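You operate a simulated robot arm through the tools that you are given. There is no shell and no other tool. Be economical: measure what you need, move in short steps, check, and stop when the job is done.

Carry out the task below with a simulated two-armed robot. There is one attempt and no reset: what you move stays moved.

Task
Pour the blue can's kerosene into the big heater and light it.
Fine: tank closed and locked before it lights; can back on the stand. Set down upright: blue can.

Only the result counts: the job must be done as asked and must still hold three seconds after the hand-in. Knocking over, shifting, dropping, spilling or breaking anything else fails it.

Robot
Two 7-joint arms with two-finger parallel grippers on one trunk, on a base that drives. Base frame: it is fixed to the floor where the robot stands at the start and does not move with it; the origin is under the middle of the robot, x ahead of it, y to its left, z up. Units: mm, rad, N and s.
The left shoulder is at the start at [60, 143, 651], the right one opposite. With the tool pointing down near the work surface each hand reaches from about 100 to 700 mm from the robot's upright axis, wherever it stands, measured 20 degrees to its own side. Places, roughly: big heater [900, 100, 400]; blue can [-250, 1250, 500]; cap [-250, 1250, 750]; green can [750, 3000, 500]; grey can [1000, 2750, 1000]; heat knob [600, 200, 500]; heater switch [700, 300, 500]; red can [-250, 1250, 500]; tank of the big heater [900, 100, 200]; tank of the blue compactor [300, 1400, 500]; tank of the grey compactor [300, 800, 500]; yellow can [750, 3250, 500]. Payload 1.57 kg a hand.
The TCP of each hand is the grasp point between the finger pads, 30 mm short of the fingertips. In the tool frame z runs along the fingers and y along their closing line. The gripper opens to 110 mm. The fingers are 24 mm wide and 12 mm thick; the gripper's body (48 by 112 mm) begins 78 mm behind the TCP.
Orientation is that of the tool frame in the base frame, as a unit quaternion [x, y, z, w]. With the fingers straight down and closing along the base's y, the tool's x points along the base's -x, its y along +y and its z along -z.

Tools
- The arms move only by the tool arm_command. It takes "left_rows", "right_rows" or both (then of equal length, played together; a hand with none holds still); each is a list of rows, each an object of numbers (a shift or turn left out is 0, a gripper value left out holds the last): "x", "y", "z": the shift along the tool's x, y, z in units of 30 mm (1.0 is 30 mm); "wx", "wy", "wz": the turn, a rotation vector about the tool's x, y, z in units of 5 degrees (1.0 is 5 degrees); "grip": the finger opening in mm, from 0 to 110. In form: [{"x": .., "y": .., "z": .., "wx": .., "wy": .., "wz": .., "grip": ..}, ...]. A call has 1 to 8 rows; each row shifts and turns the commanded pose from where the row before left it, along the tool's axes as they then stand. A call with a number of a shift or a turn outside -1 to 1 is refused whole. A row lasts 0.2 s, in which the tool goes at most 50 mm and 0.15 rad; a call with a longer step from one row to the next is refused whole, and so is a gripper value outside its range. A pose out of reach is approached as far as the arm can. The call stops where the force on the tool passes 90 N (or 10 N more than at its start, if that is more) or the arm is blocked; 0.2 s more then pass. The fingers move at their own pace (about 45 mm/s each) and stop on an object; they squeeze with about 39 N. The grip force told is the motor's: it shows also when the fingers shut on nothing. Time passes only in rows, and 0.2 s behind the last, so rows that do not move let the fingers close. The reply holds the time, the measured pose of the TCP, the force on the tool along the base axes, the opening and the grip force, in the units named above and with some noise, with the torque about the TCP (base axes, N m) and any sound that the robot's microphone picked up.
- Cameras (640 x 400 px; columns grow to the right, rows downward): "scene" is now at [31.4, 25.8, 1247.3]; the picture's right is [0.40, -0.92, 0.00], its down [-0.79, -0.34, -0.52] and it looks along [0.47, 0.20, -0.86] (base axes); focal length 259 px, centre (320, 200). "left" rides on the left gripper at [70, -16, -141] in its tool frame; the picture's right is [0.23, 0.97, 0.00], its down [-0.85, 0.20, -0.48] and it looks along [-0.47, 0.11, 0.88] (tool axes); focal length 222 px, centre (320, 200). "right" rides on the right gripper at [70, 16, -141] in its tool frame; the picture's right is [-0.23, 0.97, 0.00], its down [-0.86, -0.20, -0.48] and it looks along [-0.47, -0.11, 0.88] (tool axes); focal length 222 px, centre (320, 200). There is no depth. A picture from a camera that has moved, and an enlarged one, comes with that camera's place and axes in the base frame and with its lens.
- capture(camera): a new picture of that camera. The clock stands still meanwhile.
- raise_lower(by): slides the trunk up (or, below 0, down) by that many mm; the arms and the scene camera ride with it, the base frame stays. It gives what a move gives, with no picture.
- steer(legs): drives the robot by 1 to 6 legs, each [ahead, left, turn to the left] in mm, mm and rad, along the robot's own axes; the way and the turn of a leg run together, so that a leg with both is an arc; at most 1500 mm and 3.142 rad a leg. The arms and the cameras ride along, it lands a little off, and it stops where it bumps. It gives what a move gives.
- pan_tilt(pan, tilt): turns the head with the scene camera to pan (to the left, within 1.501 rad either way) and tilt (down, from -0.506 to 1.204), counted from straight ahead of the robot. It gives what a move gives.
- close_up(camera, box): a new picture of the part [left, top, right, bottom] of that camera's present view, enlarged. The clock stands still meanwhile.
- close_job(): hands the job in; it is judged then, once.

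Go step by step. Nothing tells you exact positions but the pictures and the camera data: compare them with the known pose of the tool, close in by small moves and look again before you grip or let go. The budget is 120 turns and 88 pictures, counting those below and the enlarged ones. Unless the task says otherwise, let go and move clear before handing in, and close with one line.

The tools are called as a command line: name --argument value ..., lists and objects as JSON in quotes. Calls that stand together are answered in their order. arm_command: Moves the arms, as the interface text tells. Its arguments: {"type":"object","properties":{"left_rows":{"type":"array"},"right_rows":{"type":"array"}},"required":[]} The other tools are called the same way: raise_lower (by) slides the trunk up or down; steer (legs) drives the base; pan_tilt (pan, tilt) turns the head that bears the scene camera; capture (camera) takes a picture; close_up (camera, box) takes an enlarged picture of a part of a camera's view; close_job () hands the job in.

At the start:

```text
time: 0.0
left_ee_pos: [532.7, 338.1, 706.9]
left_orientation: [0.0, 1.0, 0.0, 0.0]
left_wrist_force: [-0.3, 0.2, 0.2]
left_torque: [-0.04, -0.02, 0.0]
left_opening: 109.8
left_grip_force: 0.0
right_ee_pos: [440.1, -136.3, 735.6]
right_orientation: [0.0, 1.0, 0.0, 0.0]
right_wrist_force: [0.3, 0.4, -0.2]
right_torque: [-0.01, -0.03, -0.03]
right_opening: 110.0
right_grip_force: 0.1
trunk travel left (down, up): [-250.0, 340.0]
robot x, y, heading: [-1.8, 0.6, 0.0]
head pan, tilt: [0.408, 1.028]
```

scene: 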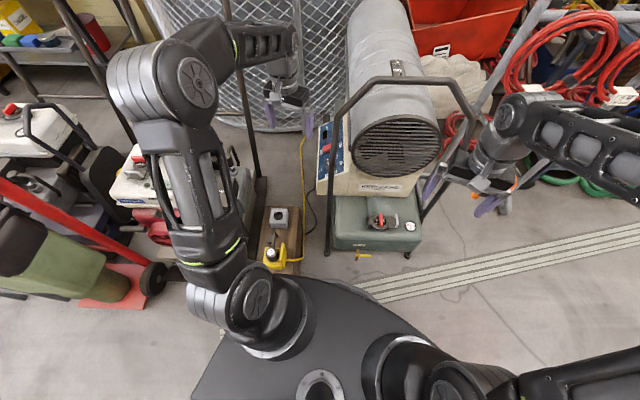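
right: 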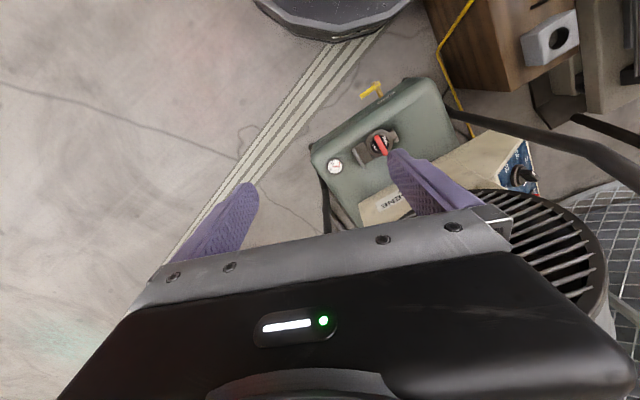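
left: 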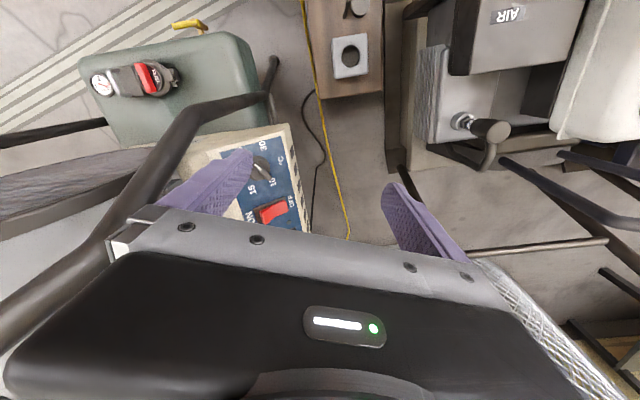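

I see the big heater ahead with its green tank, a red-handled cap and a panel with switch and knob; the cans are to the left. I'll look closer at the heater and at the stand with the cans.

close_up --camera "scene" --box '[230, 100, 450, 280]'

close_up --camera "left" --box '[60, 10, 400, 240]'

pan_tilt --pan 1.5 --tilt 0.6

capture --camera "scene"

```text
2.22 times, centred on (340, 190) of scene
camera zoom: at [31.4, 25.8, 1247.3], right [0.4, -0.92, 0.0], down [-0.79, -0.34, -0.52], along [0.47, 0.2, -0.86], focal length 575 px, centre (276, 222)
```

zoom: 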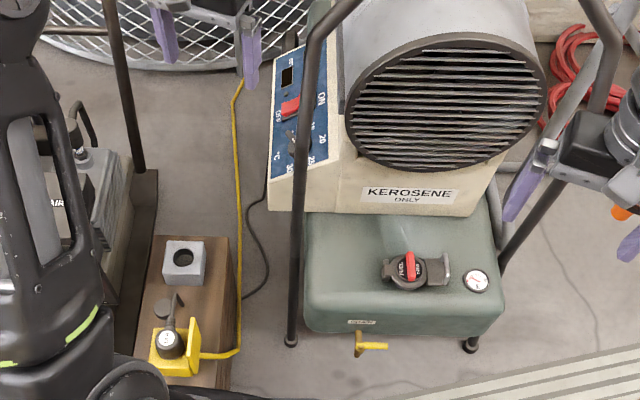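

```text
1.74 times, centred on (230, 125) of left
camera zoom: at [463.0, 322.9, 847.8], right [-0.23, 0.97, 0.0], down [0.85, 0.2, 0.48], along [0.47, 0.11, -0.88], focal length 386 px, centre (476, 330)
```

zoom: 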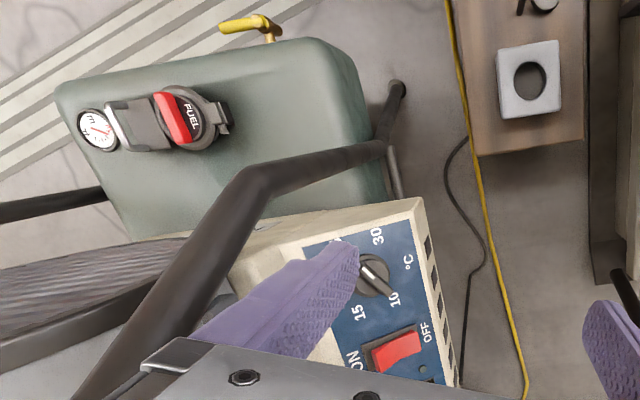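

```text
time: 1.3
left_ee_pos: [532.6, 338.6, 706.2]
left_orientation: [0.0, 1.0, 0.0, 0.0]
left_wrist_force: [0.7, -0.5, 0.7]
left_torque: [-0.01, 0.03, -0.02]
left_opening: 110.0
left_grip_force: 0.1
right_ee_pos: [440.4, -136.7, 736.2]
right_orientation: [0.0, 1.0, 0.0, 0.0]
right_wrist_force: [0.6, -0.4, -0.6]
right_torque: [-0.03, 0.01, 0.01]
right_opening: 109.7
right_grip_force: 0.0
trunk travel left (down, up): [-250.0, 340.0]
robot x, y, heading: [1.2, 4.0, 0.002]
head pan, tilt: [1.499, 0.6]
```

```text
82 pictures are left
camera scene: at [-24.5, 87.1, 1281.3], right [1.0, -0.07, 0.0], down [-0.04, -0.56, -0.82], along [0.06, 0.82, -0.57], focal length 259 px, centre (320, 200)
```

scene: 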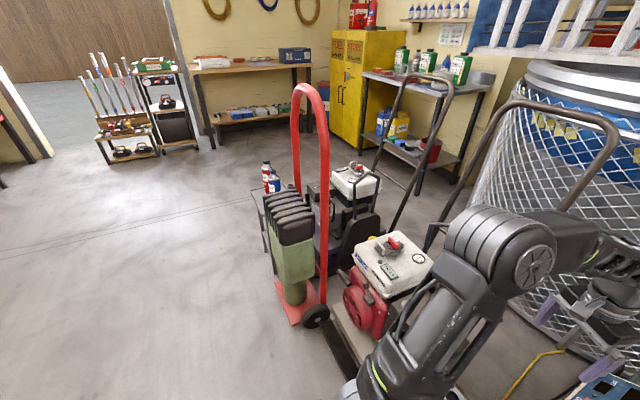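

The small stand with bottles is behind the red hand truck. I'll zoom in on it and on the outlet next to the heater.

close_up --camera "scene" --box '[230, 140, 350, 260]'

close_up --camera "scene" --box '[340, 10, 500, 200]'

```text
3.33 times, centred on (290, 200) of scene
camera zoom: at [-24.5, 87.1, 1281.3], right [1.0, -0.07, 0.0], down [-0.04, -0.56, -0.82], along [0.06, 0.82, -0.57], focal length 862 px, centre (420, 200)
```

zoom: 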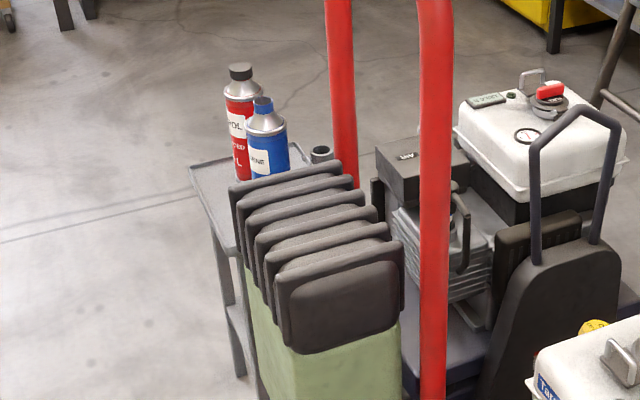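

```text
2.11 times, centred on (420, 105) of scene
camera zoom: at [-24.5, 87.1, 1281.3], right [1.0, -0.07, 0.0], down [-0.04, -0.56, -0.82], along [0.06, 0.82, -0.57], focal length 544 px, centre (110, 400)
```

zoom: 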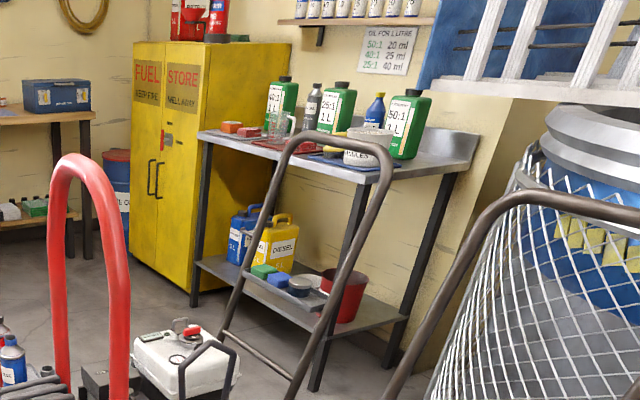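

The blue can stands on the small stand beside the hand truck, with a screw cap. First I'll inspect the tank's cap at about (542,-16,320) with the right hand camera.

arm_command --right_rows '[{"x": -0.25, "y": 0.48, "z": 0.9}, {"x": -0.25, "y": 0.48, "z": 0.9}, {"x": -0.25, "y": 0.48, "z": 0.9}, {"x": -0.25, "y": 0.48, "z": 0.9}, {"x": -0.25, "y": 0.48, "z": 0.9}, {"x": -0.25, "y": 0.48, "z": 0.9}, {"x": -0.25, "y": 0.48, "z": 0.9}, {"x": -0.25, "y": 0.48, "z": 0.9}]'

capture --camera "right"

pan_tilt --pan 0.2 --tilt 1.0

capture --camera "scene"

```text
time: 3.1
left_ee_pos: [532.2, 339.5, 705.6]
left_orientation: [0.0, 1.0, -0.001, 0.0]
left_wrist_force: [0.4, -0.1, 0.9]
left_torque: [-0.03, 0.01, 0.01]
left_opening: 110.1
left_grip_force: 0.1
right_ee_pos: [501.0, -22.0, 522.0]
right_orientation: [0.0, 1.0, 0.0, 0.0]
right_wrist_force: [0.1, 0.3, -0.2]
right_torque: [0.02, 0.01, 0.01]
right_opening: 110.1
right_grip_force: 0.1
trunk travel left (down, up): [-250.0, 340.0]
robot x, y, heading: [-1.4, 1.9, -0.003]
head pan, tilt: [1.499, 0.6]
```

```text
79 pictures are left
camera right: at [430.5, -5.5, 663.1], right [0.23, 0.97, 0.0], down [0.85, -0.2, 0.48], along [0.47, -0.11, -0.88], focal length 222 px, centre (320, 200)
```

right: 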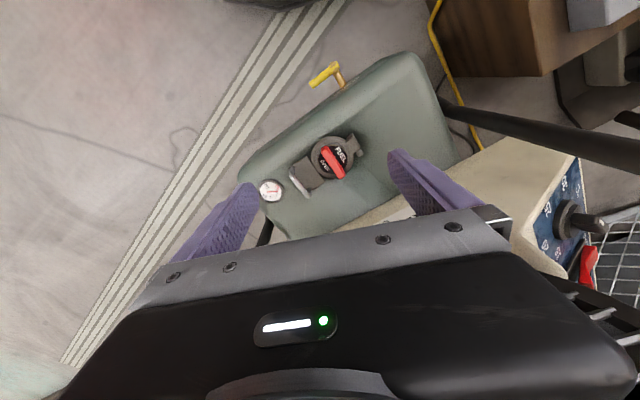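

```text
time: 4.6
left_ee_pos: [533.0, 339.0, 706.7]
left_orientation: [0.0, 1.0, 0.0, 0.001]
left_wrist_force: [-0.4, -0.8, 0.5]
left_torque: [0.02, 0.01, 0.0]
left_opening: 110.0
left_grip_force: 0.0
right_ee_pos: [500.1, -21.0, 521.7]
right_orientation: [0.0, 1.0, 0.0, 0.0]
right_wrist_force: [0.3, -0.3, -0.4]
right_torque: [0.02, -0.02, 0.03]
right_opening: 109.8
right_grip_force: 0.1
trunk travel left (down, up): [-250.0, 340.0]
robot x, y, heading: [-3.3, 2.6, -0.005]
head pan, tilt: [0.201, 1.0]
```

```text
78 pictures are left
camera scene: at [37.4, 12.9, 1249.3], right [0.2, -0.98, 0.0], down [-0.82, -0.17, -0.54], along [0.53, 0.11, -0.84], focal length 259 px, centre (320, 200)
```

scene: 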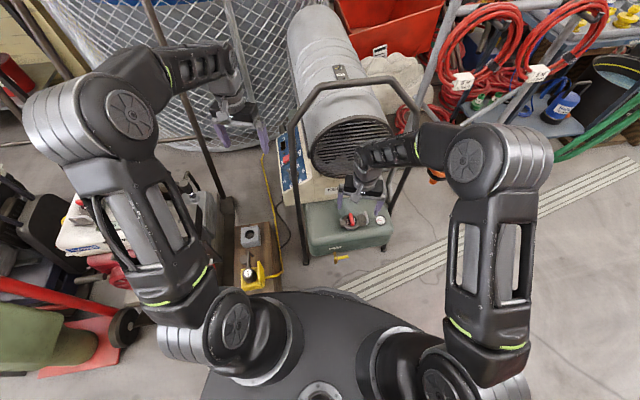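

close_up --camera "right" --box '[240, 100, 400, 220]'

close_up --camera "scene" --box '[220, 140, 420, 300]'

```text
3.33 times, centred on (320, 160) of right
camera zoom: at [430.3, -5.7, 663.7], right [0.23, 0.97, 0.0], down [0.86, -0.2, 0.48], along [0.47, -0.11, -0.88], focal length 740 px, centre (320, 333)
```

zoom: 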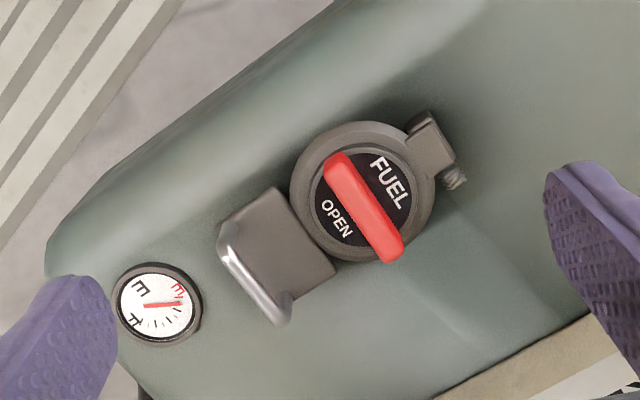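

```text
2.50 times, centred on (320, 220) of scene
camera zoom: at [37.4, 12.9, 1249.3], right [0.2, -0.98, 0.0], down [-0.82, -0.17, -0.54], along [0.53, 0.11, -0.84], focal length 646 px, centre (320, 150)
```

zoom: 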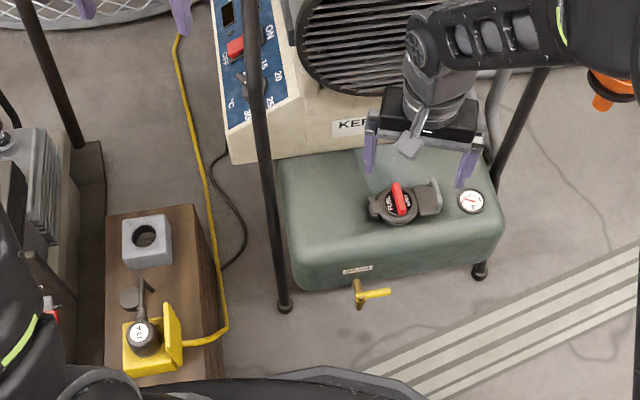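

The tank lid is hinged on the +y side, with a lift tab on the -y side and a red turn handle locking it. I'll bring the right hand above the handle, aligned with it.

arm_command --right_rows '[{"x": -0.75, "y": 0.12, "grip": 40}, {"x": -0.75, "y": 0.12}, {"wz": -0.95, "z": 0.5}, {"wz": -0.95, "z": 0.5}, {"wz": -0.95, "z": 0.7}, {"wz": -0.95, "z": 0.7}, {"z": 0.9}, {"z": 0.9}]'

close_up --camera "right" --box '[200, 60, 440, 240]'

```text
time: 6.4
left_ee_pos: [532.2, 339.1, 706.7]
left_orientation: [0.001, 1.0, 0.0, 0.0]
left_wrist_force: [0.1, -0.5, 0.7]
left_torque: [-0.01, -0.03, -0.01]
left_opening: 110.2
left_grip_force: 0.0
right_ee_pos: [545.6, -15.8, 394.0]
right_orientation: [-0.164, 0.986, 0.001, 0.0]
right_wrist_force: [0.2, 0.1, 0.4]
right_torque: [0.01, -0.01, -0.03]
right_opening: 39.9
right_grip_force: 0.1
trunk travel left (down, up): [-250.0, 340.0]
robot x, y, heading: [-0.2, -0.1, -0.001]
head pan, tilt: [0.201, 1.0]
```

```text
2.22 times, centred on (320, 150) of right
camera zoom: at [473.9, -22.2, 534.6], right [-0.1, 0.99, 0.0], down [0.87, 0.09, 0.48], along [0.48, 0.05, -0.88], focal length 494 px, centre (320, 311)
```

zoom: 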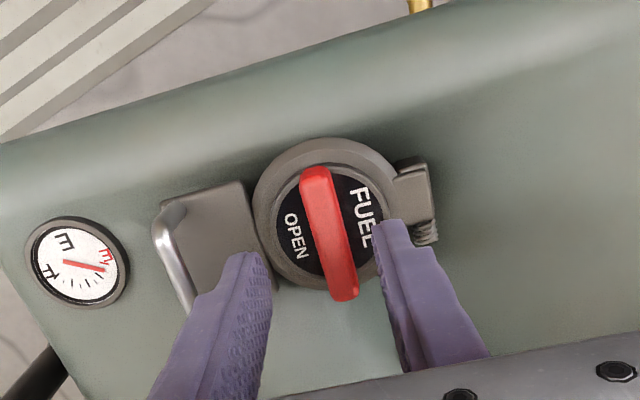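

arm_command --right_rows '[{"x": -0.18, "y": 0.11, "z": 0.5}, {"z": 0.5}, {"z": 0.4}]'

close_up --camera "right" --box '[200, 60, 440, 240]'

```text
time: 7.2
left_ee_pos: [530.0, 337.1, 709.9]
left_orientation: [0.001, 1.0, 0.0, 0.002]
left_wrist_force: [-0.3, 0.4, 1.4]
left_torque: [0.01, 0.0, 0.0]
left_opening: 109.8
left_grip_force: 0.0
right_ee_pos: [549.8, -8.9, 370.1]
right_orientation: [-0.164, 0.986, 0.0, -0.001]
right_wrist_force: [-22.0, -10.2, 53.9]
right_torque: [0.72, 1.36, 0.31]
right_opening: 37.7
right_grip_force: 0.0
trunk travel left (down, up): [-250.0, 340.0]
robot x, y, heading: [0.2, -0.4, -0.007]
head pan, tilt: [0.201, 1.0]
stopped in row 3 (right hand): the force on the tool passed its limit (the readings are from after the stop); the commanded pose is now the measured one
```

```text
2.22 times, centred on (320, 150) of right
camera zoom: at [477.8, -17.0, 511.5], right [-0.1, 0.99, 0.0], down [0.87, 0.09, 0.48], along [0.48, 0.05, -0.88], focal length 494 px, centre (320, 311)
```

zoom: 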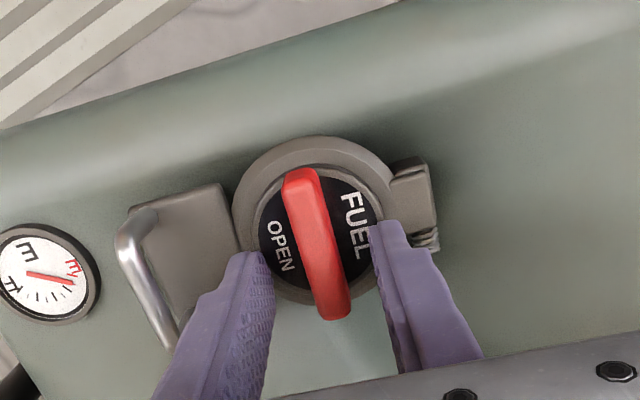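

Fingertips touched the dial at z≈340. I'll ease up, shift 9 mm back to the handle's centre and close.

arm_command --right_rows '[{"z": -0.2}, {"x": 0.3, "y": 0.04}, {"grip": 0}, {}, {}, {}]'

close_up --camera "right" --box '[200, 60, 440, 240]'

```text
time: 8.6
left_ee_pos: [532.4, 337.0, 707.0]
left_orientation: [-0.001, 1.0, 0.0, 0.0]
left_wrist_force: [0.4, 0.5, 0.4]
left_torque: [-0.02, -0.01, 0.04]
left_opening: 110.0
left_grip_force: 0.1
right_ee_pos: [541.7, -10.2, 370.7]
right_orientation: [-0.165, 0.986, 0.0, -0.001]
right_wrist_force: [0.6, 3.1, 5.2]
right_torque: [0.18, -0.19, 0.53]
right_opening: 12.4
right_grip_force: 29.5
trunk travel left (down, up): [-250.0, 340.0]
robot x, y, heading: [-1.5, 2.2, -0.001]
head pan, tilt: [0.201, 1.0]
```

```text
2.22 times, centred on (320, 150) of right
camera zoom: at [470.7, -17.9, 511.9], right [-0.1, 0.99, 0.0], down [0.87, 0.09, 0.48], along [0.47, 0.05, -0.88], focal length 494 px, centre (320, 311)
```

zoom: 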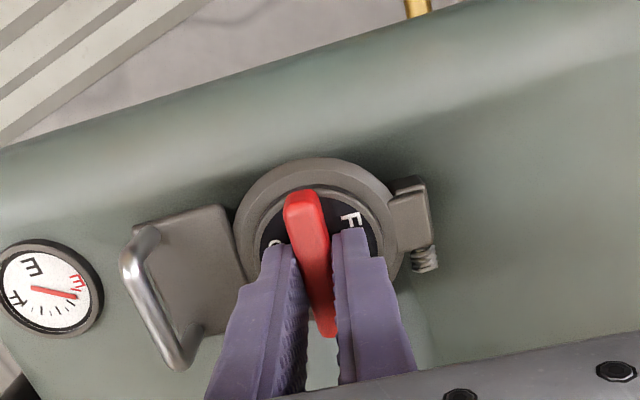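

Gripped (12 mm). I'll test turning counter-clockwise by 15°.

arm_command --right_rows '[{"wz": -1}, {"wz": -1}, {"wz": -1}]'

```text
time: 9.3
left_ee_pos: [532.8, 337.1, 707.3]
left_orientation: [0.0, 1.0, 0.0, 0.0]
left_wrist_force: [-0.2, 0.1, -1.4]
left_torque: [0.06, -0.02, 0.03]
left_opening: 110.2
left_grip_force: 0.0
right_ee_pos: [541.9, -10.1, 370.6]
right_orientation: [-0.292, 0.956, 0.002, 0.0]
right_wrist_force: [-0.2, 8.1, 9.6]
right_torque: [-0.01, 0.49, -0.02]
right_opening: 11.6
right_grip_force: 29.2
trunk travel left (down, up): [-250.0, 340.0]
robot x, y, heading: [-4.1, -0.9, 0.0]
head pan, tilt: [0.201, 1.0]
```

It turned with little torque; continuing counter-clockwise.

arm_command --right_rows '[{"wz": -1}, {"wz": -1}, {"wz": -1}, {"wz": -1}, {"wz": -1}, {"wz": -1}]'

capture --camera "right"

```text
time: 10.8
left_ee_pos: [532.5, 338.3, 706.9]
left_orientation: [0.0, 1.0, 0.001, 0.0]
left_wrist_force: [0.0, 0.6, -0.1]
left_torque: [0.04, 0.02, -0.03]
left_opening: 110.1
left_grip_force: 0.0
right_ee_pos: [541.5, -7.8, 370.4]
right_orientation: [-0.53, 0.848, 0.0, -0.001]
right_wrist_force: [-1.0, 16.0, 1.4]
right_torque: [0.45, -0.07, -0.02]
right_opening: 11.6
right_grip_force: 29.3
trunk travel left (down, up): [-250.0, 340.0]
robot x, y, heading: [4.1, 2.0, 0.003]
head pan, tilt: [0.201, 1.0]
```

```text
72 pictures are left
camera right: at [495.9, -65.3, 511.7], right [-0.78, 0.63, 0.0], down [0.55, 0.68, 0.48], along [0.3, 0.37, -0.88], focal length 222 px, centre (320, 200)
```

right: 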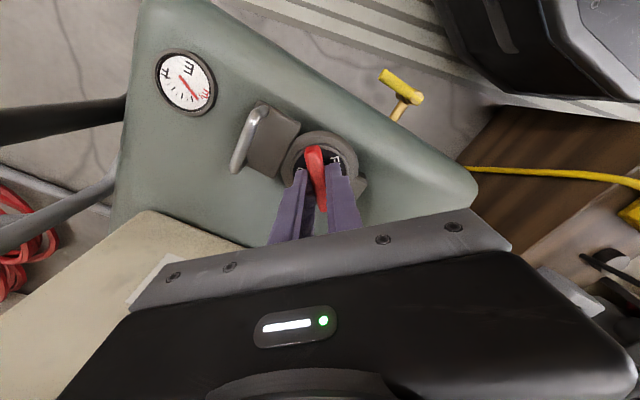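

arm_command --right_rows '[{"wz": -1, "x": -0.1, "y": 0.05}, {"wz": -1}, {"wz": -1}, {"wz": -1}, {"wz": -1}]'

close_up --camera "right" --box '[200, 60, 440, 240]'

```text
time: 11.9
left_ee_pos: [531.4, 338.4, 706.2]
left_orientation: [0.001, 1.0, -0.001, 0.0]
left_wrist_force: [1.2, 0.8, -0.2]
left_torque: [-0.01, -0.03, 0.02]
left_opening: 110.0
left_grip_force: 0.1
right_ee_pos: [539.9, -8.0, 370.8]
right_orientation: [-0.701, 0.713, 0.0, -0.002]
right_wrist_force: [-13.6, 3.6, 10.2]
right_torque: [0.59, 0.09, -0.03]
right_opening: 11.9
right_grip_force: 28.9
trunk travel left (down, up): [-250.0, 340.0]
robot x, y, heading: [-0.3, -0.8, -0.005]
head pan, tilt: [0.201, 1.0]
```

```text
2.22 times, centred on (320, 150) of right
camera zoom: at [522.9, -78.5, 512.0], right [-0.97, 0.24, 0.0], down [0.22, 0.85, 0.48], along [0.11, 0.46, -0.88], focal length 494 px, centre (320, 311)
```

zoom: 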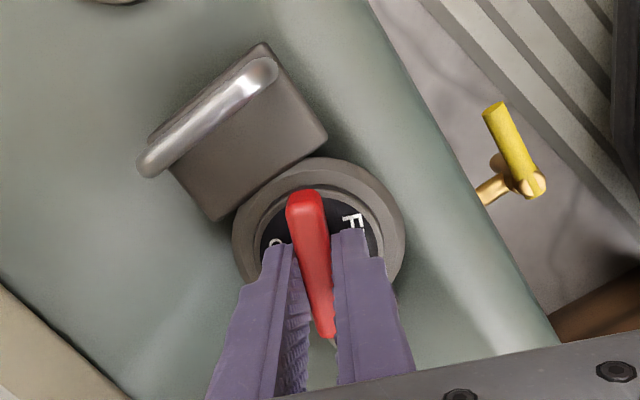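

arm_command --right_rows '[{"wz": -1, "x": -0.03, "y": 0.06}, {"wz": -1}, {"wz": -1}, {"wz": -1}]'

```text
time: 12.9
left_ee_pos: [532.5, 336.8, 707.5]
left_orientation: [0.0, 1.0, 0.0, 0.002]
left_wrist_force: [-1.2, -0.4, -0.1]
left_torque: [0.0, 0.0, -0.01]
left_opening: 109.9
left_grip_force: 0.0
right_ee_pos: [539.1, -9.4, 370.1]
right_orientation: [0.813, -0.582, -0.001, 0.001]
right_wrist_force: [-14.2, -14.1, 16.1]
right_torque: [0.19, 0.3, -0.04]
right_opening: 11.5
right_grip_force: 29.7
trunk travel left (down, up): [-250.0, 340.0]
robot x, y, heading: [1.8, -0.3, -0.003]
head pan, tilt: [0.201, 1.0]
```

arm_command --right_rows '[{"wz": -1, "x": 0.03, "y": 0.06}, {"wz": -1}, {"wz": -1}]'

close_up --camera "right" --box '[200, 60, 440, 240]'

```text
time: 13.8
left_ee_pos: [532.1, 337.0, 707.0]
left_orientation: [0.001, 1.0, 0.001, 0.001]
left_wrist_force: [-0.6, -0.1, 0.2]
left_torque: [0.03, 0.0, -0.03]
left_opening: 110.0
left_grip_force: 0.1
right_ee_pos: [538.5, -6.7, 370.2]
right_orientation: [0.883, -0.47, -0.001, -0.001]
right_wrist_force: [-4.4, -5.7, 4.7]
right_torque: [-0.49, -0.03, -1.06]
right_opening: 16.8
right_grip_force: 31.4
trunk travel left (down, up): [-250.0, 340.0]
robot x, y, heading: [-1.8, 0.4, -0.001]
head pan, tilt: [0.201, 1.0]
```

```text
2.22 times, centred on (320, 150) of right
camera zoom: at [564.1, -75.3, 511.7], right [-0.93, -0.36, 0.0], down [-0.31, 0.82, 0.48], along [-0.17, 0.45, -0.88], focal length 494 px, centre (320, 311)
```

zoom: 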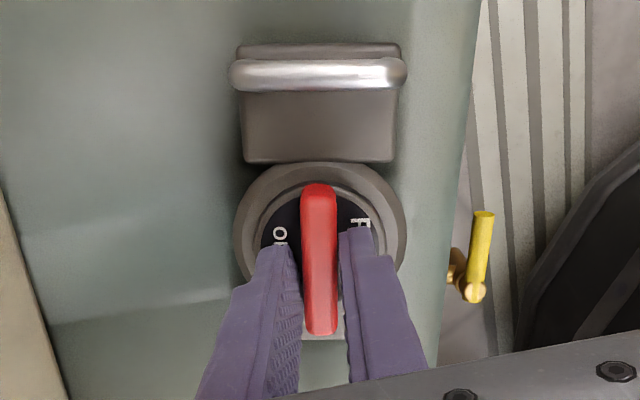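

The handle has turned about 95° to a stop and now points at the tab, so it should be unlocked. I'll let go, turn back above the tab's metal lip at about (563,-68,345) and look.

arm_command --right_rows '[{"grip": 45}, {}, {"z": -0.7}, {"z": -1}, {"z": -1}, {"wz": 1}, {"wz": 1}, {"wz": 1}]'

arm_command --right_rows '[{"wz": 1}, {"wz": 1}, {"wz": 1}, {"wz": 1}, {"wz": 1}, {"wz": 1}, {"wz": 1}, {"wz": 1}]'

arm_command --right_rows '[{"wz": 1}, {"wz": 1}, {"wz": 1}, {"wz": 1}, {"wz": 1}, {"wz": 1}, {"wz": 1}, {"wz": 1}]'

close_up --camera "right" --box '[160, 60, 480, 260]'

```text
time: 15.6
left_ee_pos: [532.3, 338.4, 705.6]
left_orientation: [0.0, 1.0, 0.0, 0.0]
left_wrist_force: [0.1, -0.2, 0.4]
left_torque: [0.02, -0.01, -0.02]
left_opening: 110.0
left_grip_force: 0.1
right_ee_pos: [538.3, -7.7, 448.7]
right_orientation: [0.813, -0.582, -0.001, 0.0]
right_wrist_force: [-0.1, 1.1, 0.4]
right_torque: [0.01, 0.02, -0.01]
right_opening: 44.9
right_grip_force: 0.0
trunk travel left (down, up): [-250.0, 340.0]
robot x, y, heading: [-1.1, 0.1, -0.001]
head pan, tilt: [0.201, 1.0]
```

```text
time: 17.4
left_ee_pos: [533.4, 338.4, 705.7]
left_orientation: [0.001, 1.0, 0.0, 0.0]
left_wrist_force: [-0.9, 0.4, -0.4]
left_torque: [0.0, 0.0, 0.01]
left_opening: 110.1
left_grip_force: 0.1
right_ee_pos: [538.0, -8.5, 452.2]
right_orientation: [-0.564, 0.825, 0.0, -0.001]
right_wrist_force: [0.3, 0.5, 0.8]
right_torque: [-0.04, 0.02, -0.02]
right_opening: 45.0
right_grip_force: 0.0
trunk travel left (down, up): [-250.0, 340.0]
robot x, y, heading: [-1.6, -2.5, 0.0]
head pan, tilt: [0.201, 1.0]
```

```text
time: 19.1
left_ee_pos: [532.0, 337.9, 705.8]
left_orientation: [0.0, 1.0, 0.0, 0.0]
left_wrist_force: [-0.5, 0.1, -0.6]
left_torque: [0.01, -0.03, -0.01]
left_opening: 110.2
left_grip_force: 0.0
right_ee_pos: [538.9, -8.7, 450.8]
right_orientation: [-0.249, 0.968, -0.001, -0.001]
right_wrist_force: [-0.3, -0.1, -0.8]
right_torque: [-0.02, -0.01, 0.03]
right_opening: 45.0
right_grip_force: 0.1
trunk travel left (down, up): [-250.0, 340.0]
robot x, y, heading: [-0.1, -1.8, -0.001]
head pan, tilt: [0.201, 1.0]
```

```text
2.00 times, centred on (320, 160) of right
camera zoom: at [469.9, -27.5, 592.3], right [-0.27, 0.96, 0.0], down [0.85, 0.24, 0.48], along [0.46, 0.13, -0.88], focal length 444 px, centre (320, 280)
```

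zoom: 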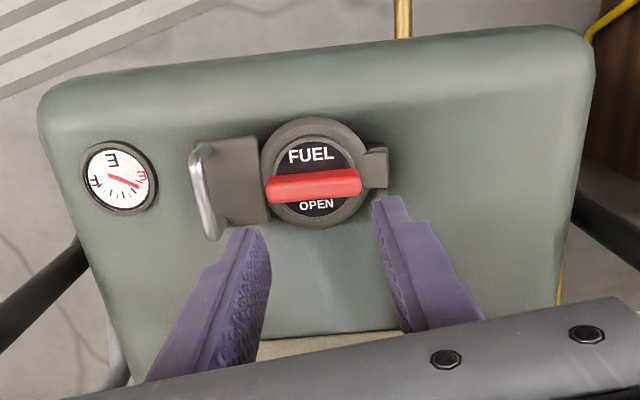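

arm_command --right_rows '[{"wz": 1}, {"wz": 0.6}, {"y": -0.72}, {"y": -0.71}, {"y": -0.71}, {"z": 0.9}, {"z": 0.9}]'

close_up --camera "right" --box '[200, 60, 440, 240]'

```text
time: 20.8
left_ee_pos: [532.7, 340.2, 706.6]
left_orientation: [0.0, 1.0, 0.0, 0.0]
left_wrist_force: [-0.3, 0.7, -0.9]
left_torque: [0.0, 0.03, -0.01]
left_opening: 109.8
left_grip_force: 0.1
right_ee_pos: [563.6, -66.4, 398.0]
right_orientation: [-0.182, 0.983, 0.0, -0.001]
right_wrist_force: [0.4, -0.2, -0.2]
right_torque: [0.03, 0.0, -0.02]
right_opening: 45.3
right_grip_force: 0.0
trunk travel left (down, up): [-250.0, 340.0]
robot x, y, heading: [-2.5, 0.6, -0.004]
head pan, tilt: [0.201, 1.0]
```

```text
2.22 times, centred on (320, 150) of right
camera zoom: at [491.6, -77.2, 538.3], right [-0.14, 0.99, 0.0], down [0.87, 0.12, 0.48], along [0.47, 0.07, -0.88], focal length 494 px, centre (320, 311)
```

zoom: 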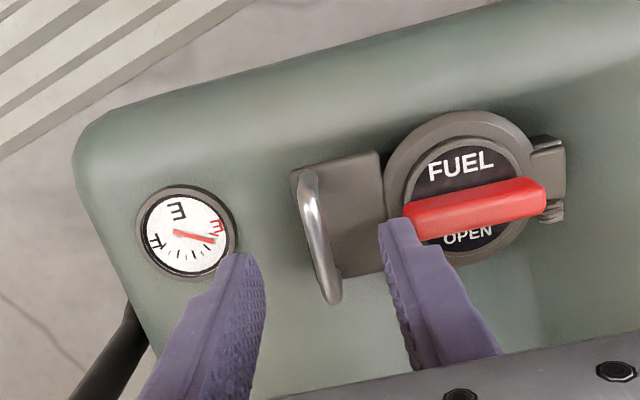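

arm_command --right_rows '[{"grip": 26, "x": 0.08}, {"z": 0.4}, {"z": 0.4}, {"z": 0.15}]'

close_up --camera "right" --box '[200, 60, 440, 240]'

```text
time: 21.8
left_ee_pos: [532.2, 338.2, 705.9]
left_orientation: [0.0, 1.0, -0.001, 0.0]
left_wrist_force: [-0.8, -0.4, -0.6]
left_torque: [0.0, -0.01, -0.02]
left_opening: 110.1
left_grip_force: 0.1
right_ee_pos: [560.6, -68.3, 369.0]
right_orientation: [-0.181, 0.983, 0.0, 0.0]
right_wrist_force: [-0.5, 0.2, 0.2]
right_torque: [-0.02, -0.01, -0.01]
right_opening: 25.9
right_grip_force: 0.0
trunk travel left (down, up): [-250.0, 340.0]
robot x, y, heading: [1.0, -1.9, -0.002]
head pan, tilt: [0.201, 1.0]
```

```text
2.22 times, centred on (320, 150) of right
camera zoom: at [489.3, -78.8, 509.8], right [-0.14, 0.99, 0.0], down [0.87, 0.12, 0.48], along [0.47, 0.06, -0.88], focal length 494 px, centre (320, 311)
```

zoom: 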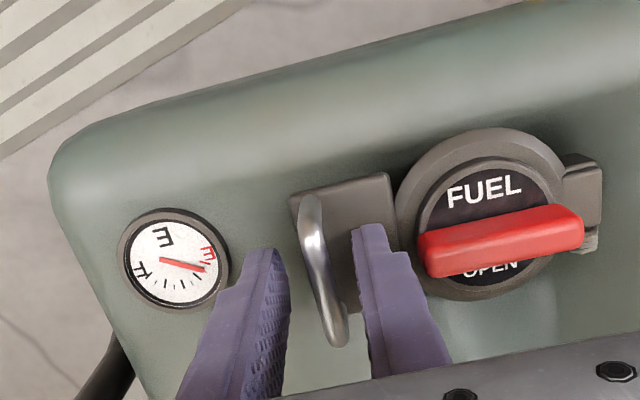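

arm_command --right_rows '[{"z": 0.13}, {"z": 0.1}, {"grip": 0}, {}, {}]'

close_up --camera "right" --box '[200, 60, 440, 240]'

```text
time: 22.9
left_ee_pos: [533.3, 338.7, 707.7]
left_orientation: [0.0, 1.0, -0.001, 0.002]
left_wrist_force: [0.2, 0.0, -0.5]
left_torque: [-0.02, -0.02, -0.04]
left_opening: 109.9
left_grip_force: 0.1
right_ee_pos: [559.8, -66.8, 362.9]
right_orientation: [-0.182, 0.983, 0.0, 0.0]
right_wrist_force: [-5.2, 5.8, 17.0]
right_torque: [0.22, 0.06, 0.15]
right_opening: 7.5
right_grip_force: 27.2
trunk travel left (down, up): [-250.0, 340.0]
robot x, y, heading: [-0.9, 0.4, 0.003]
head pan, tilt: [0.201, 1.0]
```

```text
2.22 times, centred on (320, 150) of right
camera zoom: at [488.8, -77.9, 504.2], right [-0.14, 0.99, 0.0], down [0.87, 0.12, 0.48], along [0.48, 0.07, -0.88], focal length 494 px, centre (320, 311)
```

zoom: 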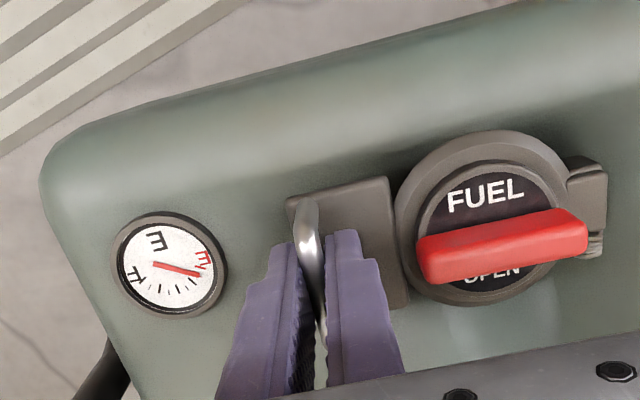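

arm_command --right_rows '[{"z": -0.56, "y": 0.05}, {"z": -0.54, "y": 0.145}]'

close_up --camera "right" --box '[200, 60, 440, 240]'

```text
time: 23.6
left_ee_pos: [533.2, 338.8, 704.5]
left_orientation: [0.0, 1.0, 0.0, 0.0]
left_wrist_force: [0.1, -0.5, -0.2]
left_torque: [0.02, 0.03, 0.01]
left_opening: 110.2
left_grip_force: 0.1
right_ee_pos: [555.2, -57.1, 391.7]
right_orientation: [-0.184, 0.983, 0.003, -0.002]
right_wrist_force: [-6.8, 30.0, -19.4]
right_torque: [0.21, -0.24, -0.17]
right_opening: 7.4
right_grip_force: 26.7
trunk travel left (down, up): [-250.0, 340.0]
robot x, y, heading: [0.1, -0.9, -0.003]
head pan, tilt: [0.201, 1.0]
```

```text
2.22 times, centred on (320, 150) of right
camera zoom: at [485.3, -68.6, 533.8], right [-0.14, 0.99, 0.01], down [0.87, 0.12, 0.47], along [0.47, 0.07, -0.88], focal length 494 px, centre (320, 311)
```

zoom: 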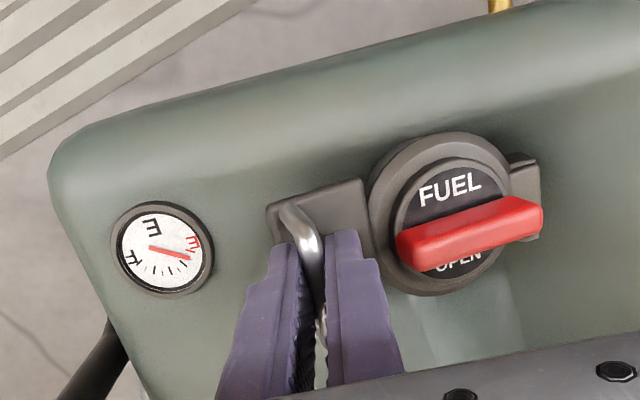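

The lid is lifting on its hinge. Continuing along the arc.

arm_command --right_rows '[{"z": -0.47, "y": 0.43}, {"z": -0.41, "y": 0.4}, {"z": -0.34, "y": 0.47}]'

close_up --camera "right" --box '[200, 60, 440, 240]'

```text
time: 24.4
left_ee_pos: [534.6, 338.1, 705.0]
left_orientation: [0.001, 1.0, 0.0, 0.0]
left_wrist_force: [0.2, 0.4, 0.2]
left_torque: [-0.01, 0.01, 0.01]
left_opening: 110.2
left_grip_force: 0.0
right_ee_pos: [543.5, -28.3, 430.8]
right_orientation: [-0.181, 0.983, -0.001, -0.003]
right_wrist_force: [-5.7, 12.2, -20.8]
right_torque: [0.22, -0.12, -0.17]
right_opening: 7.8
right_grip_force: 26.9
trunk travel left (down, up): [-250.0, 340.0]
robot x, y, heading: [-0.5, 1.6, 0.001]
head pan, tilt: [0.201, 1.0]
```

```text
2.22 times, centred on (320, 150) of right
camera zoom: at [473.1, -38.3, 572.3], right [-0.13, 0.99, 0.0], down [0.87, 0.12, 0.47], along [0.47, 0.06, -0.88], focal length 494 px, centre (320, 311)
```

zoom: 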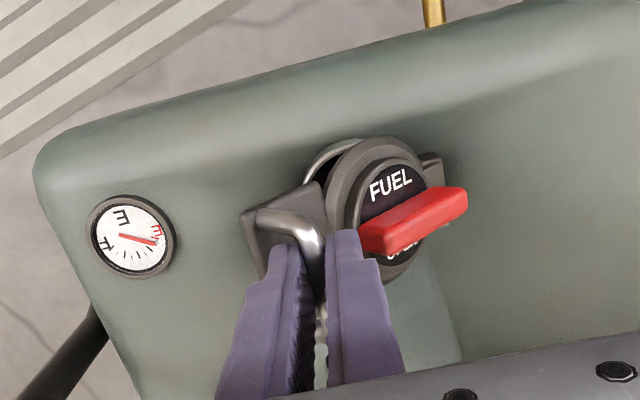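

arm_command --right_rows '[{"z": -0.27, "y": 0.5}, {"z": -0.18, "y": 0.55}, {"z": -0.08, "y": 0.57}, {"z": 0.02, "y": 0.57}, {"z": 0.12, "y": 0.56}]'

close_up --camera "right" --box '[200, 60, 440, 240]'

```text
time: 25.6
left_ee_pos: [531.4, 337.9, 706.1]
left_orientation: [0.0, 1.0, 0.0, 0.0]
left_wrist_force: [-0.3, -0.8, -0.2]
left_torque: [-0.04, 0.0, -0.03]
left_opening: 110.0
left_grip_force: 0.0
right_ee_pos: [513.2, 52.3, 445.7]
right_orientation: [-0.181, 0.983, 0.0, 0.0]
right_wrist_force: [-4.5, -0.8, 2.8]
right_torque: [-0.08, 0.07, -0.41]
right_opening: 7.2
right_grip_force: 27.2
trunk travel left (down, up): [-250.0, 340.0]
robot x, y, heading: [-1.6, 0.3, 0.001]
head pan, tilt: [0.201, 1.0]
```

```text
2.22 times, centred on (320, 150) of right
camera zoom: at [442.4, 40.8, 586.2], right [-0.14, 0.99, 0.0], down [0.87, 0.12, 0.48], along [0.47, 0.07, -0.88], focal length 494 px, centre (320, 311)
```

zoom: 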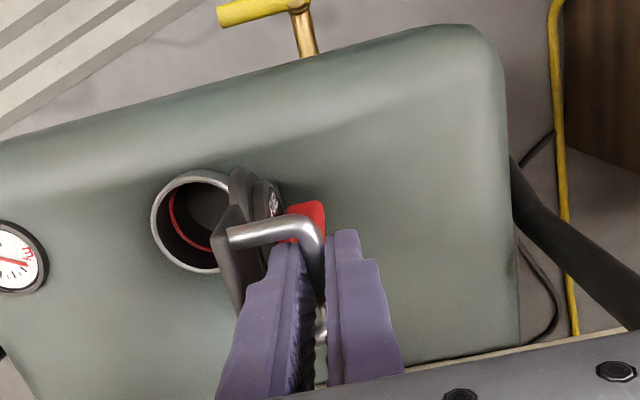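

arm_command --right_rows '[{"z": 0.2, "y": 0.54}, {"z": 0.3, "y": 0.5}]'

```text
time: 26.1
left_ee_pos: [532.6, 338.6, 707.2]
left_orientation: [0.0, 1.0, 0.001, 0.0]
left_wrist_force: [0.4, 1.3, 0.6]
left_torque: [0.0, 0.02, -0.02]
left_opening: 110.1
left_grip_force: 0.2
right_ee_pos: [502.9, 81.6, 429.5]
right_orientation: [-0.182, 0.983, 0.001, 0.0]
right_wrist_force: [-5.7, 2.7, 6.5]
right_torque: [0.01, 0.25, -0.37]
right_opening: 7.5
right_grip_force: 26.5
trunk travel left (down, up): [-250.0, 340.0]
robot x, y, heading: [-0.0, 0.4, 0.001]
head pan, tilt: [0.201, 1.0]
```

Still moves freely, so I'll release and see whether the lid stays open.

arm_command --right_rows '[{"grip": 30}, {}, {"z": -1}, {"z": -1}, {"z": -1}, {"x": 1}, {"x": 1}, {"x": 1}]'

close_up --camera "right" --box '[160, 0, 480, 200]'

```text
time: 27.9
left_ee_pos: [533.2, 338.3, 708.0]
left_orientation: [0.0, 1.0, 0.0, 0.001]
left_wrist_force: [0.7, -0.7, -0.3]
left_torque: [-0.02, 0.03, 0.0]
left_opening: 109.8
left_grip_force: 0.1
right_ee_pos: [418.4, 47.6, 518.1]
right_orientation: [-0.182, 0.983, 0.0, -0.001]
right_wrist_force: [-0.2, 0.3, 0.5]
right_torque: [-0.02, 0.0, 0.0]
right_opening: 30.0
right_grip_force: 0.0
trunk travel left (down, up): [-250.0, 340.0]
robot x, y, heading: [-3.7, 0.8, -0.002]
head pan, tilt: [0.201, 1.0]
```

```text
2.00 times, centred on (320, 100) of right
camera zoom: at [348.2, 38.0, 659.2], right [-0.14, 0.99, 0.0], down [0.87, 0.12, 0.48], along [0.47, 0.07, -0.88], focal length 444 px, centre (320, 400)
```

zoom: 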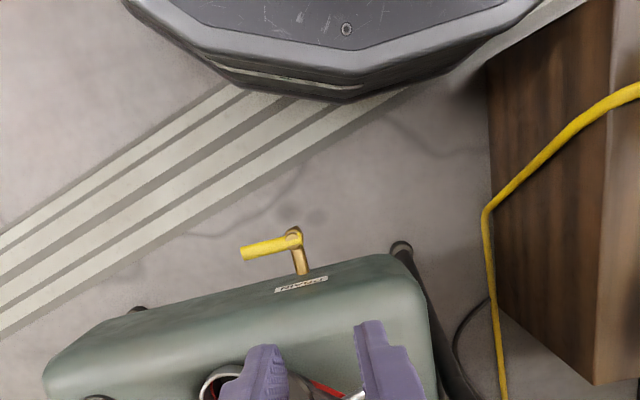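

The lid stays open. Now I'll lift the right hand clear and back off before heading to the stand; first I look left/behind for free floor.

arm_command --right_rows '[{"z": -1, "y": -1}, {"z": -1, "y": -1}, {"z": -1, "y": -1}, {"z": -1, "y": -1}, {"z": -1, "y": -1}, {"z": -1, "y": -1}, {"z": -1, "wz": 1}, {"wz": 1}]'

pan_tilt --pan 1.5 --tilt 1.0

capture --camera "scene"

```text
time: 29.8
left_ee_pos: [532.5, 338.8, 707.0]
left_orientation: [0.001, 1.0, 0.0, 0.0]
left_wrist_force: [0.8, 0.5, 0.0]
left_torque: [-0.02, -0.01, 0.0]
left_opening: 110.0
left_grip_force: 0.2
right_ee_pos: [483.3, -120.3, 729.2]
right_orientation: [-0.096, 0.995, 0.0, -0.001]
right_wrist_force: [0.3, 0.6, 0.7]
right_torque: [0.02, 0.01, -0.01]
right_opening: 30.1
right_grip_force: 0.0
trunk travel left (down, up): [-250.0, 340.0]
robot x, y, heading: [-3.1, 3.3, -0.004]
head pan, tilt: [0.201, 1.0]
```

```text
time: 31.2
left_ee_pos: [531.9, 337.5, 706.0]
left_orientation: [0.0, 1.0, 0.0, -0.001]
left_wrist_force: [0.2, 0.2, -0.2]
left_torque: [-0.04, 0.01, 0.01]
left_opening: 110.3
left_grip_force: 0.1
right_ee_pos: [482.8, -121.5, 727.0]
right_orientation: [-0.095, 0.996, 0.001, -0.001]
right_wrist_force: [0.7, -0.1, 0.7]
right_torque: [0.01, -0.03, 0.01]
right_opening: 30.0
right_grip_force: 0.0
trunk travel left (down, up): [-250.0, 340.0]
robot x, y, heading: [0.9, -6.6, -0.003]
head pan, tilt: [1.499, 1.0]
```

```text
61 pictures are left
camera scene: at [-26.2, 68.2, 1249.3], right [1.0, -0.07, 0.0], down [-0.06, -0.84, -0.54], along [0.04, 0.54, -0.84], focal length 259 px, centre (320, 200)
```

scene: 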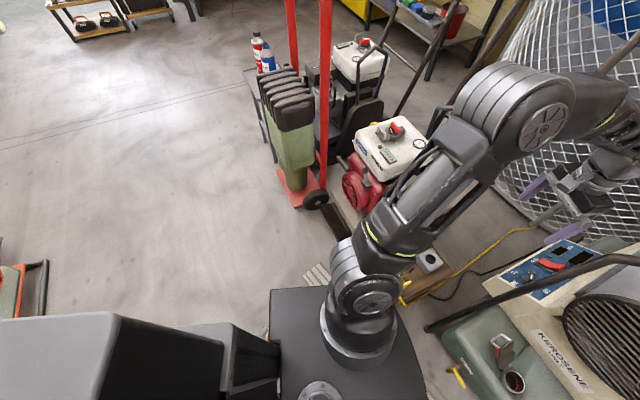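

Floor to the left-rear is clear (one orange object near (-1400,470)). I'll back off 450 mm and turn left 45°.

steer --legs '[[-450, 0, 0], [0, 0, 0.75]]'

pan_tilt --pan 0.5 --tilt 0.7

capture --camera "scene"

```text
time: 35.9
left_ee_pos: [-292.5, 612.2, 706.7]
left_orientation: [-0.368, 0.93, 0.0, 0.0]
left_wrist_force: [-0.1, -0.6, 0.1]
left_torque: [0.03, 0.03, 0.0]
left_opening: 109.9
left_grip_force: 0.1
right_ee_pos: [-13.3, 242.9, 727.1]
right_orientation: [-0.456, 0.89, -0.001, -0.001]
right_wrist_force: [0.8, 0.5, 0.3]
right_torque: [0.02, -0.05, 0.02]
right_opening: 29.8
right_grip_force: 0.0
trunk travel left (down, up): [-250.0, 340.0]
robot x, y, heading: [-449.8, 0.4, 0.754]
head pan, tilt: [1.499, 1.0]
```

```text
time: 37.2
left_ee_pos: [-293.0, 611.4, 707.3]
left_orientation: [-0.368, 0.93, 0.0, -0.001]
left_wrist_force: [-0.4, 0.4, -0.5]
left_torque: [-0.04, 0.01, -0.03]
left_opening: 110.1
left_grip_force: 0.1
right_ee_pos: [-13.6, 243.5, 727.2]
right_orientation: [-0.455, 0.89, 0.0, -0.001]
right_wrist_force: [-0.5, -0.6, -0.3]
right_torque: [0.02, 0.03, -0.02]
right_opening: 30.1
right_grip_force: 0.1
trunk travel left (down, up): [-250.0, 340.0]
robot x, y, heading: [-448.8, -1.8, 0.755]
head pan, tilt: [0.499, 0.7]
```

```text
60 pictures are left
camera scene: at [-445.0, 58.8, 1272.6], right [0.95, -0.31, 0.0], down [-0.2, -0.61, -0.76], along [0.24, 0.73, -0.64], focal length 259 px, centre (320, 200)
```

scene: 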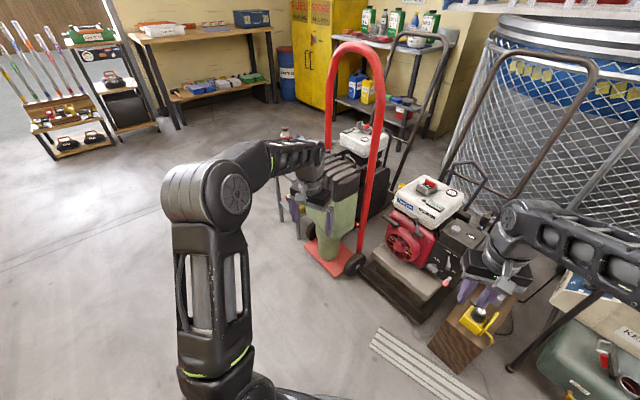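

steer --legs '[[-187, 312, 0], [410, 437, 0]]'

pan_tilt --pan 0.0 --tilt 0.7

capture --camera "scene"

```text
time: 42.5
left_ee_pos: [-646.1, 1306.1, 706.4]
left_orientation: [-0.369, 0.929, 0.0, 0.001]
left_wrist_force: [0.7, -0.2, 0.5]
left_torque: [-0.01, -0.02, -0.03]
left_opening: 110.1
left_grip_force: 0.0
right_ee_pos: [-366.4, 938.7, 726.9]
right_orientation: [-0.457, 0.889, -0.001, -0.001]
right_wrist_force: [-0.1, -0.2, -0.2]
right_torque: [-0.01, -0.03, 0.0]
right_opening: 30.1
right_grip_force: 0.0
trunk travel left (down, up): [-250.0, 340.0]
robot x, y, heading: [-794.7, 693.0, 0.755]
head pan, tilt: [0.499, 0.7]
```

```text
time: 43.5
left_ee_pos: [-646.5, 1305.1, 707.1]
left_orientation: [-0.37, 0.929, -0.001, 0.0]
left_wrist_force: [0.4, -0.6, -0.3]
left_torque: [0.0, -0.02, 0.0]
left_opening: 110.1
left_grip_force: 0.1
right_ee_pos: [-367.5, 939.1, 726.8]
right_orientation: [-0.456, 0.89, 0.0, -0.001]
right_wrist_force: [0.6, -0.8, 0.4]
right_torque: [-0.01, 0.0, 0.0]
right_opening: 29.8
right_grip_force: 0.0
trunk travel left (down, up): [-250.0, 340.0]
robot x, y, heading: [-800.3, 697.6, 0.762]
head pan, tilt: [0.0, 0.7]
```

```text
59 pictures are left
camera scene: at [-761.6, 730.1, 1272.7], right [0.69, -0.73, 0.0], down [-0.47, -0.44, -0.76], along [0.55, 0.53, -0.64], focal length 259 px, centre (320, 200)
```

scene: 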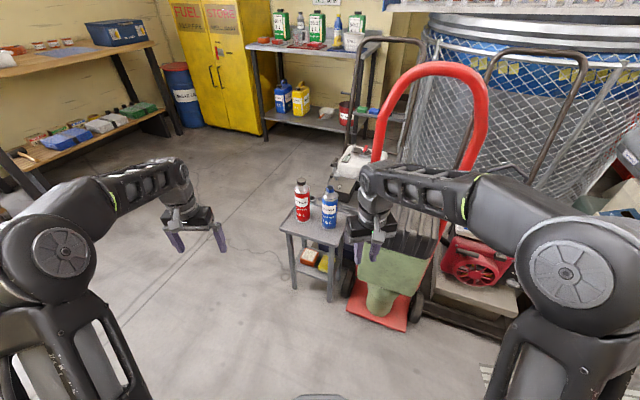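

close_up --camera "scene" --box '[260, 160, 400, 310]'

```text
2.67 times, centred on (330, 235) of scene
camera zoom: at [-761.6, 730.1, 1272.7], right [0.69, -0.73, 0.0], down [-0.47, -0.44, -0.76], along [0.55, 0.53, -0.64], focal length 690 px, centre (293, 107)
```

zoom: 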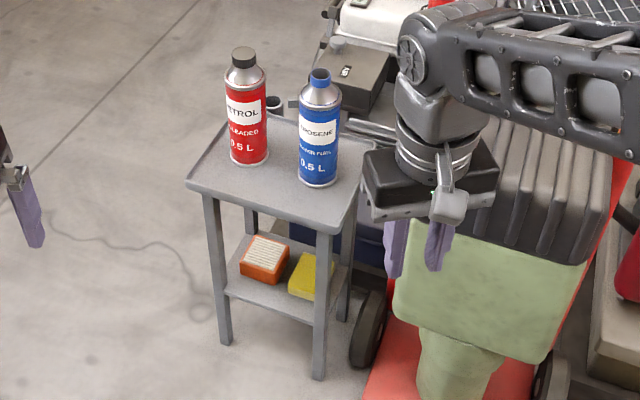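

The blue can reads "KEROSENE 0.5 L" and stands near (-175,1240), base at about z 450, with the petrol can about 120 mm beyond to the left. I'll retract the right hand and pitch it to point forward, then drive in front of the stand.

arm_command --right_rows '[{"wz": 0.75, "x": 0.9, "z": 0.4}, {"wz": 0.75, "x": 0.9, "z": 0.4}, {"wz": 0.7, "x": 0.9, "z": 0.4}, {"x": 0.9, "z": 0.4}, {"x": 0.9, "z": 0.4, "y": -0.5}, {"wy": -1}, {"wy": -1}, {"wy": -1}]'

arm_command --right_rows '[{"wy": -1}, {"wy": -1}, {"wy": -1}, {"wy": -1}, {"wy": -1}, {"wy": -1}, {"wy": -1}, {"wy": -1}]'

arm_command --right_rows '[{"wy": -1, "grip": 105}, {"wy": -1}, {"wy": -1}, {"wy": -1}, {"wy": -1}, {"wy": -1}, {"wy": -1}]'

```text
time: 45.2
left_ee_pos: [-647.2, 1306.5, 706.1]
left_orientation: [-0.37, 0.929, 0.0, 0.0]
left_wrist_force: [-0.5, -0.4, 0.1]
left_torque: [-0.02, 0.01, -0.01]
left_opening: 110.2
left_grip_force: 0.1
right_ee_pos: [-445.9, 827.6, 665.8]
right_orientation: [-0.366, 0.921, 0.048, 0.12]
right_wrist_force: [0.3, 1.0, -0.4]
right_torque: [-0.01, -0.01, -0.04]
right_opening: 30.0
right_grip_force: 0.0
trunk travel left (down, up): [-250.0, 340.0]
robot x, y, heading: [-800.4, 694.8, 0.757]
head pan, tilt: [0.0, 0.7]
```

```text
time: 47.0
left_ee_pos: [-645.9, 1305.9, 706.9]
left_orientation: [-0.369, 0.929, 0.0, 0.0]
left_wrist_force: [-0.6, -0.5, 0.1]
left_torque: [0.01, 0.02, 0.02]
left_opening: 110.0
left_grip_force: 0.0
right_ee_pos: [-381.5, 955.7, 721.7]
right_orientation: [-0.328, 0.825, 0.17, 0.429]
right_wrist_force: [0.3, 0.1, 0.6]
right_torque: [-0.03, -0.01, -0.03]
right_opening: 29.9
right_grip_force: 0.0
right hand out of reach, approached as far as the arm can: row 1, 2, 3, 4, 5, 6, 7, 8
trunk travel left (down, up): [-250.0, 340.0]
robot x, y, heading: [-800.2, 697.9, 0.758]
head pan, tilt: [0.0, 0.7]
```

```text
time: 48.6
left_ee_pos: [-646.0, 1305.9, 706.0]
left_orientation: [-0.37, 0.929, 0.0, 0.0]
left_wrist_force: [-0.2, 1.0, -0.1]
left_torque: [0.0, 0.01, 0.0]
left_opening: 110.2
left_grip_force: 0.0
right_ee_pos: [-362.0, 1002.1, 743.7]
right_orientation: [-0.263, 0.66, 0.26, 0.654]
right_wrist_force: [1.5, 0.1, -0.3]
right_torque: [0.04, 0.03, 0.0]
right_opening: 105.1
right_grip_force: 0.1
right hand out of reach, approached as far as the arm can: row 1, 2, 3, 4, 7
trunk travel left (down, up): [-250.0, 340.0]
robot x, y, heading: [-799.7, 693.4, 0.759]
head pan, tilt: [0.0, 0.7]
```

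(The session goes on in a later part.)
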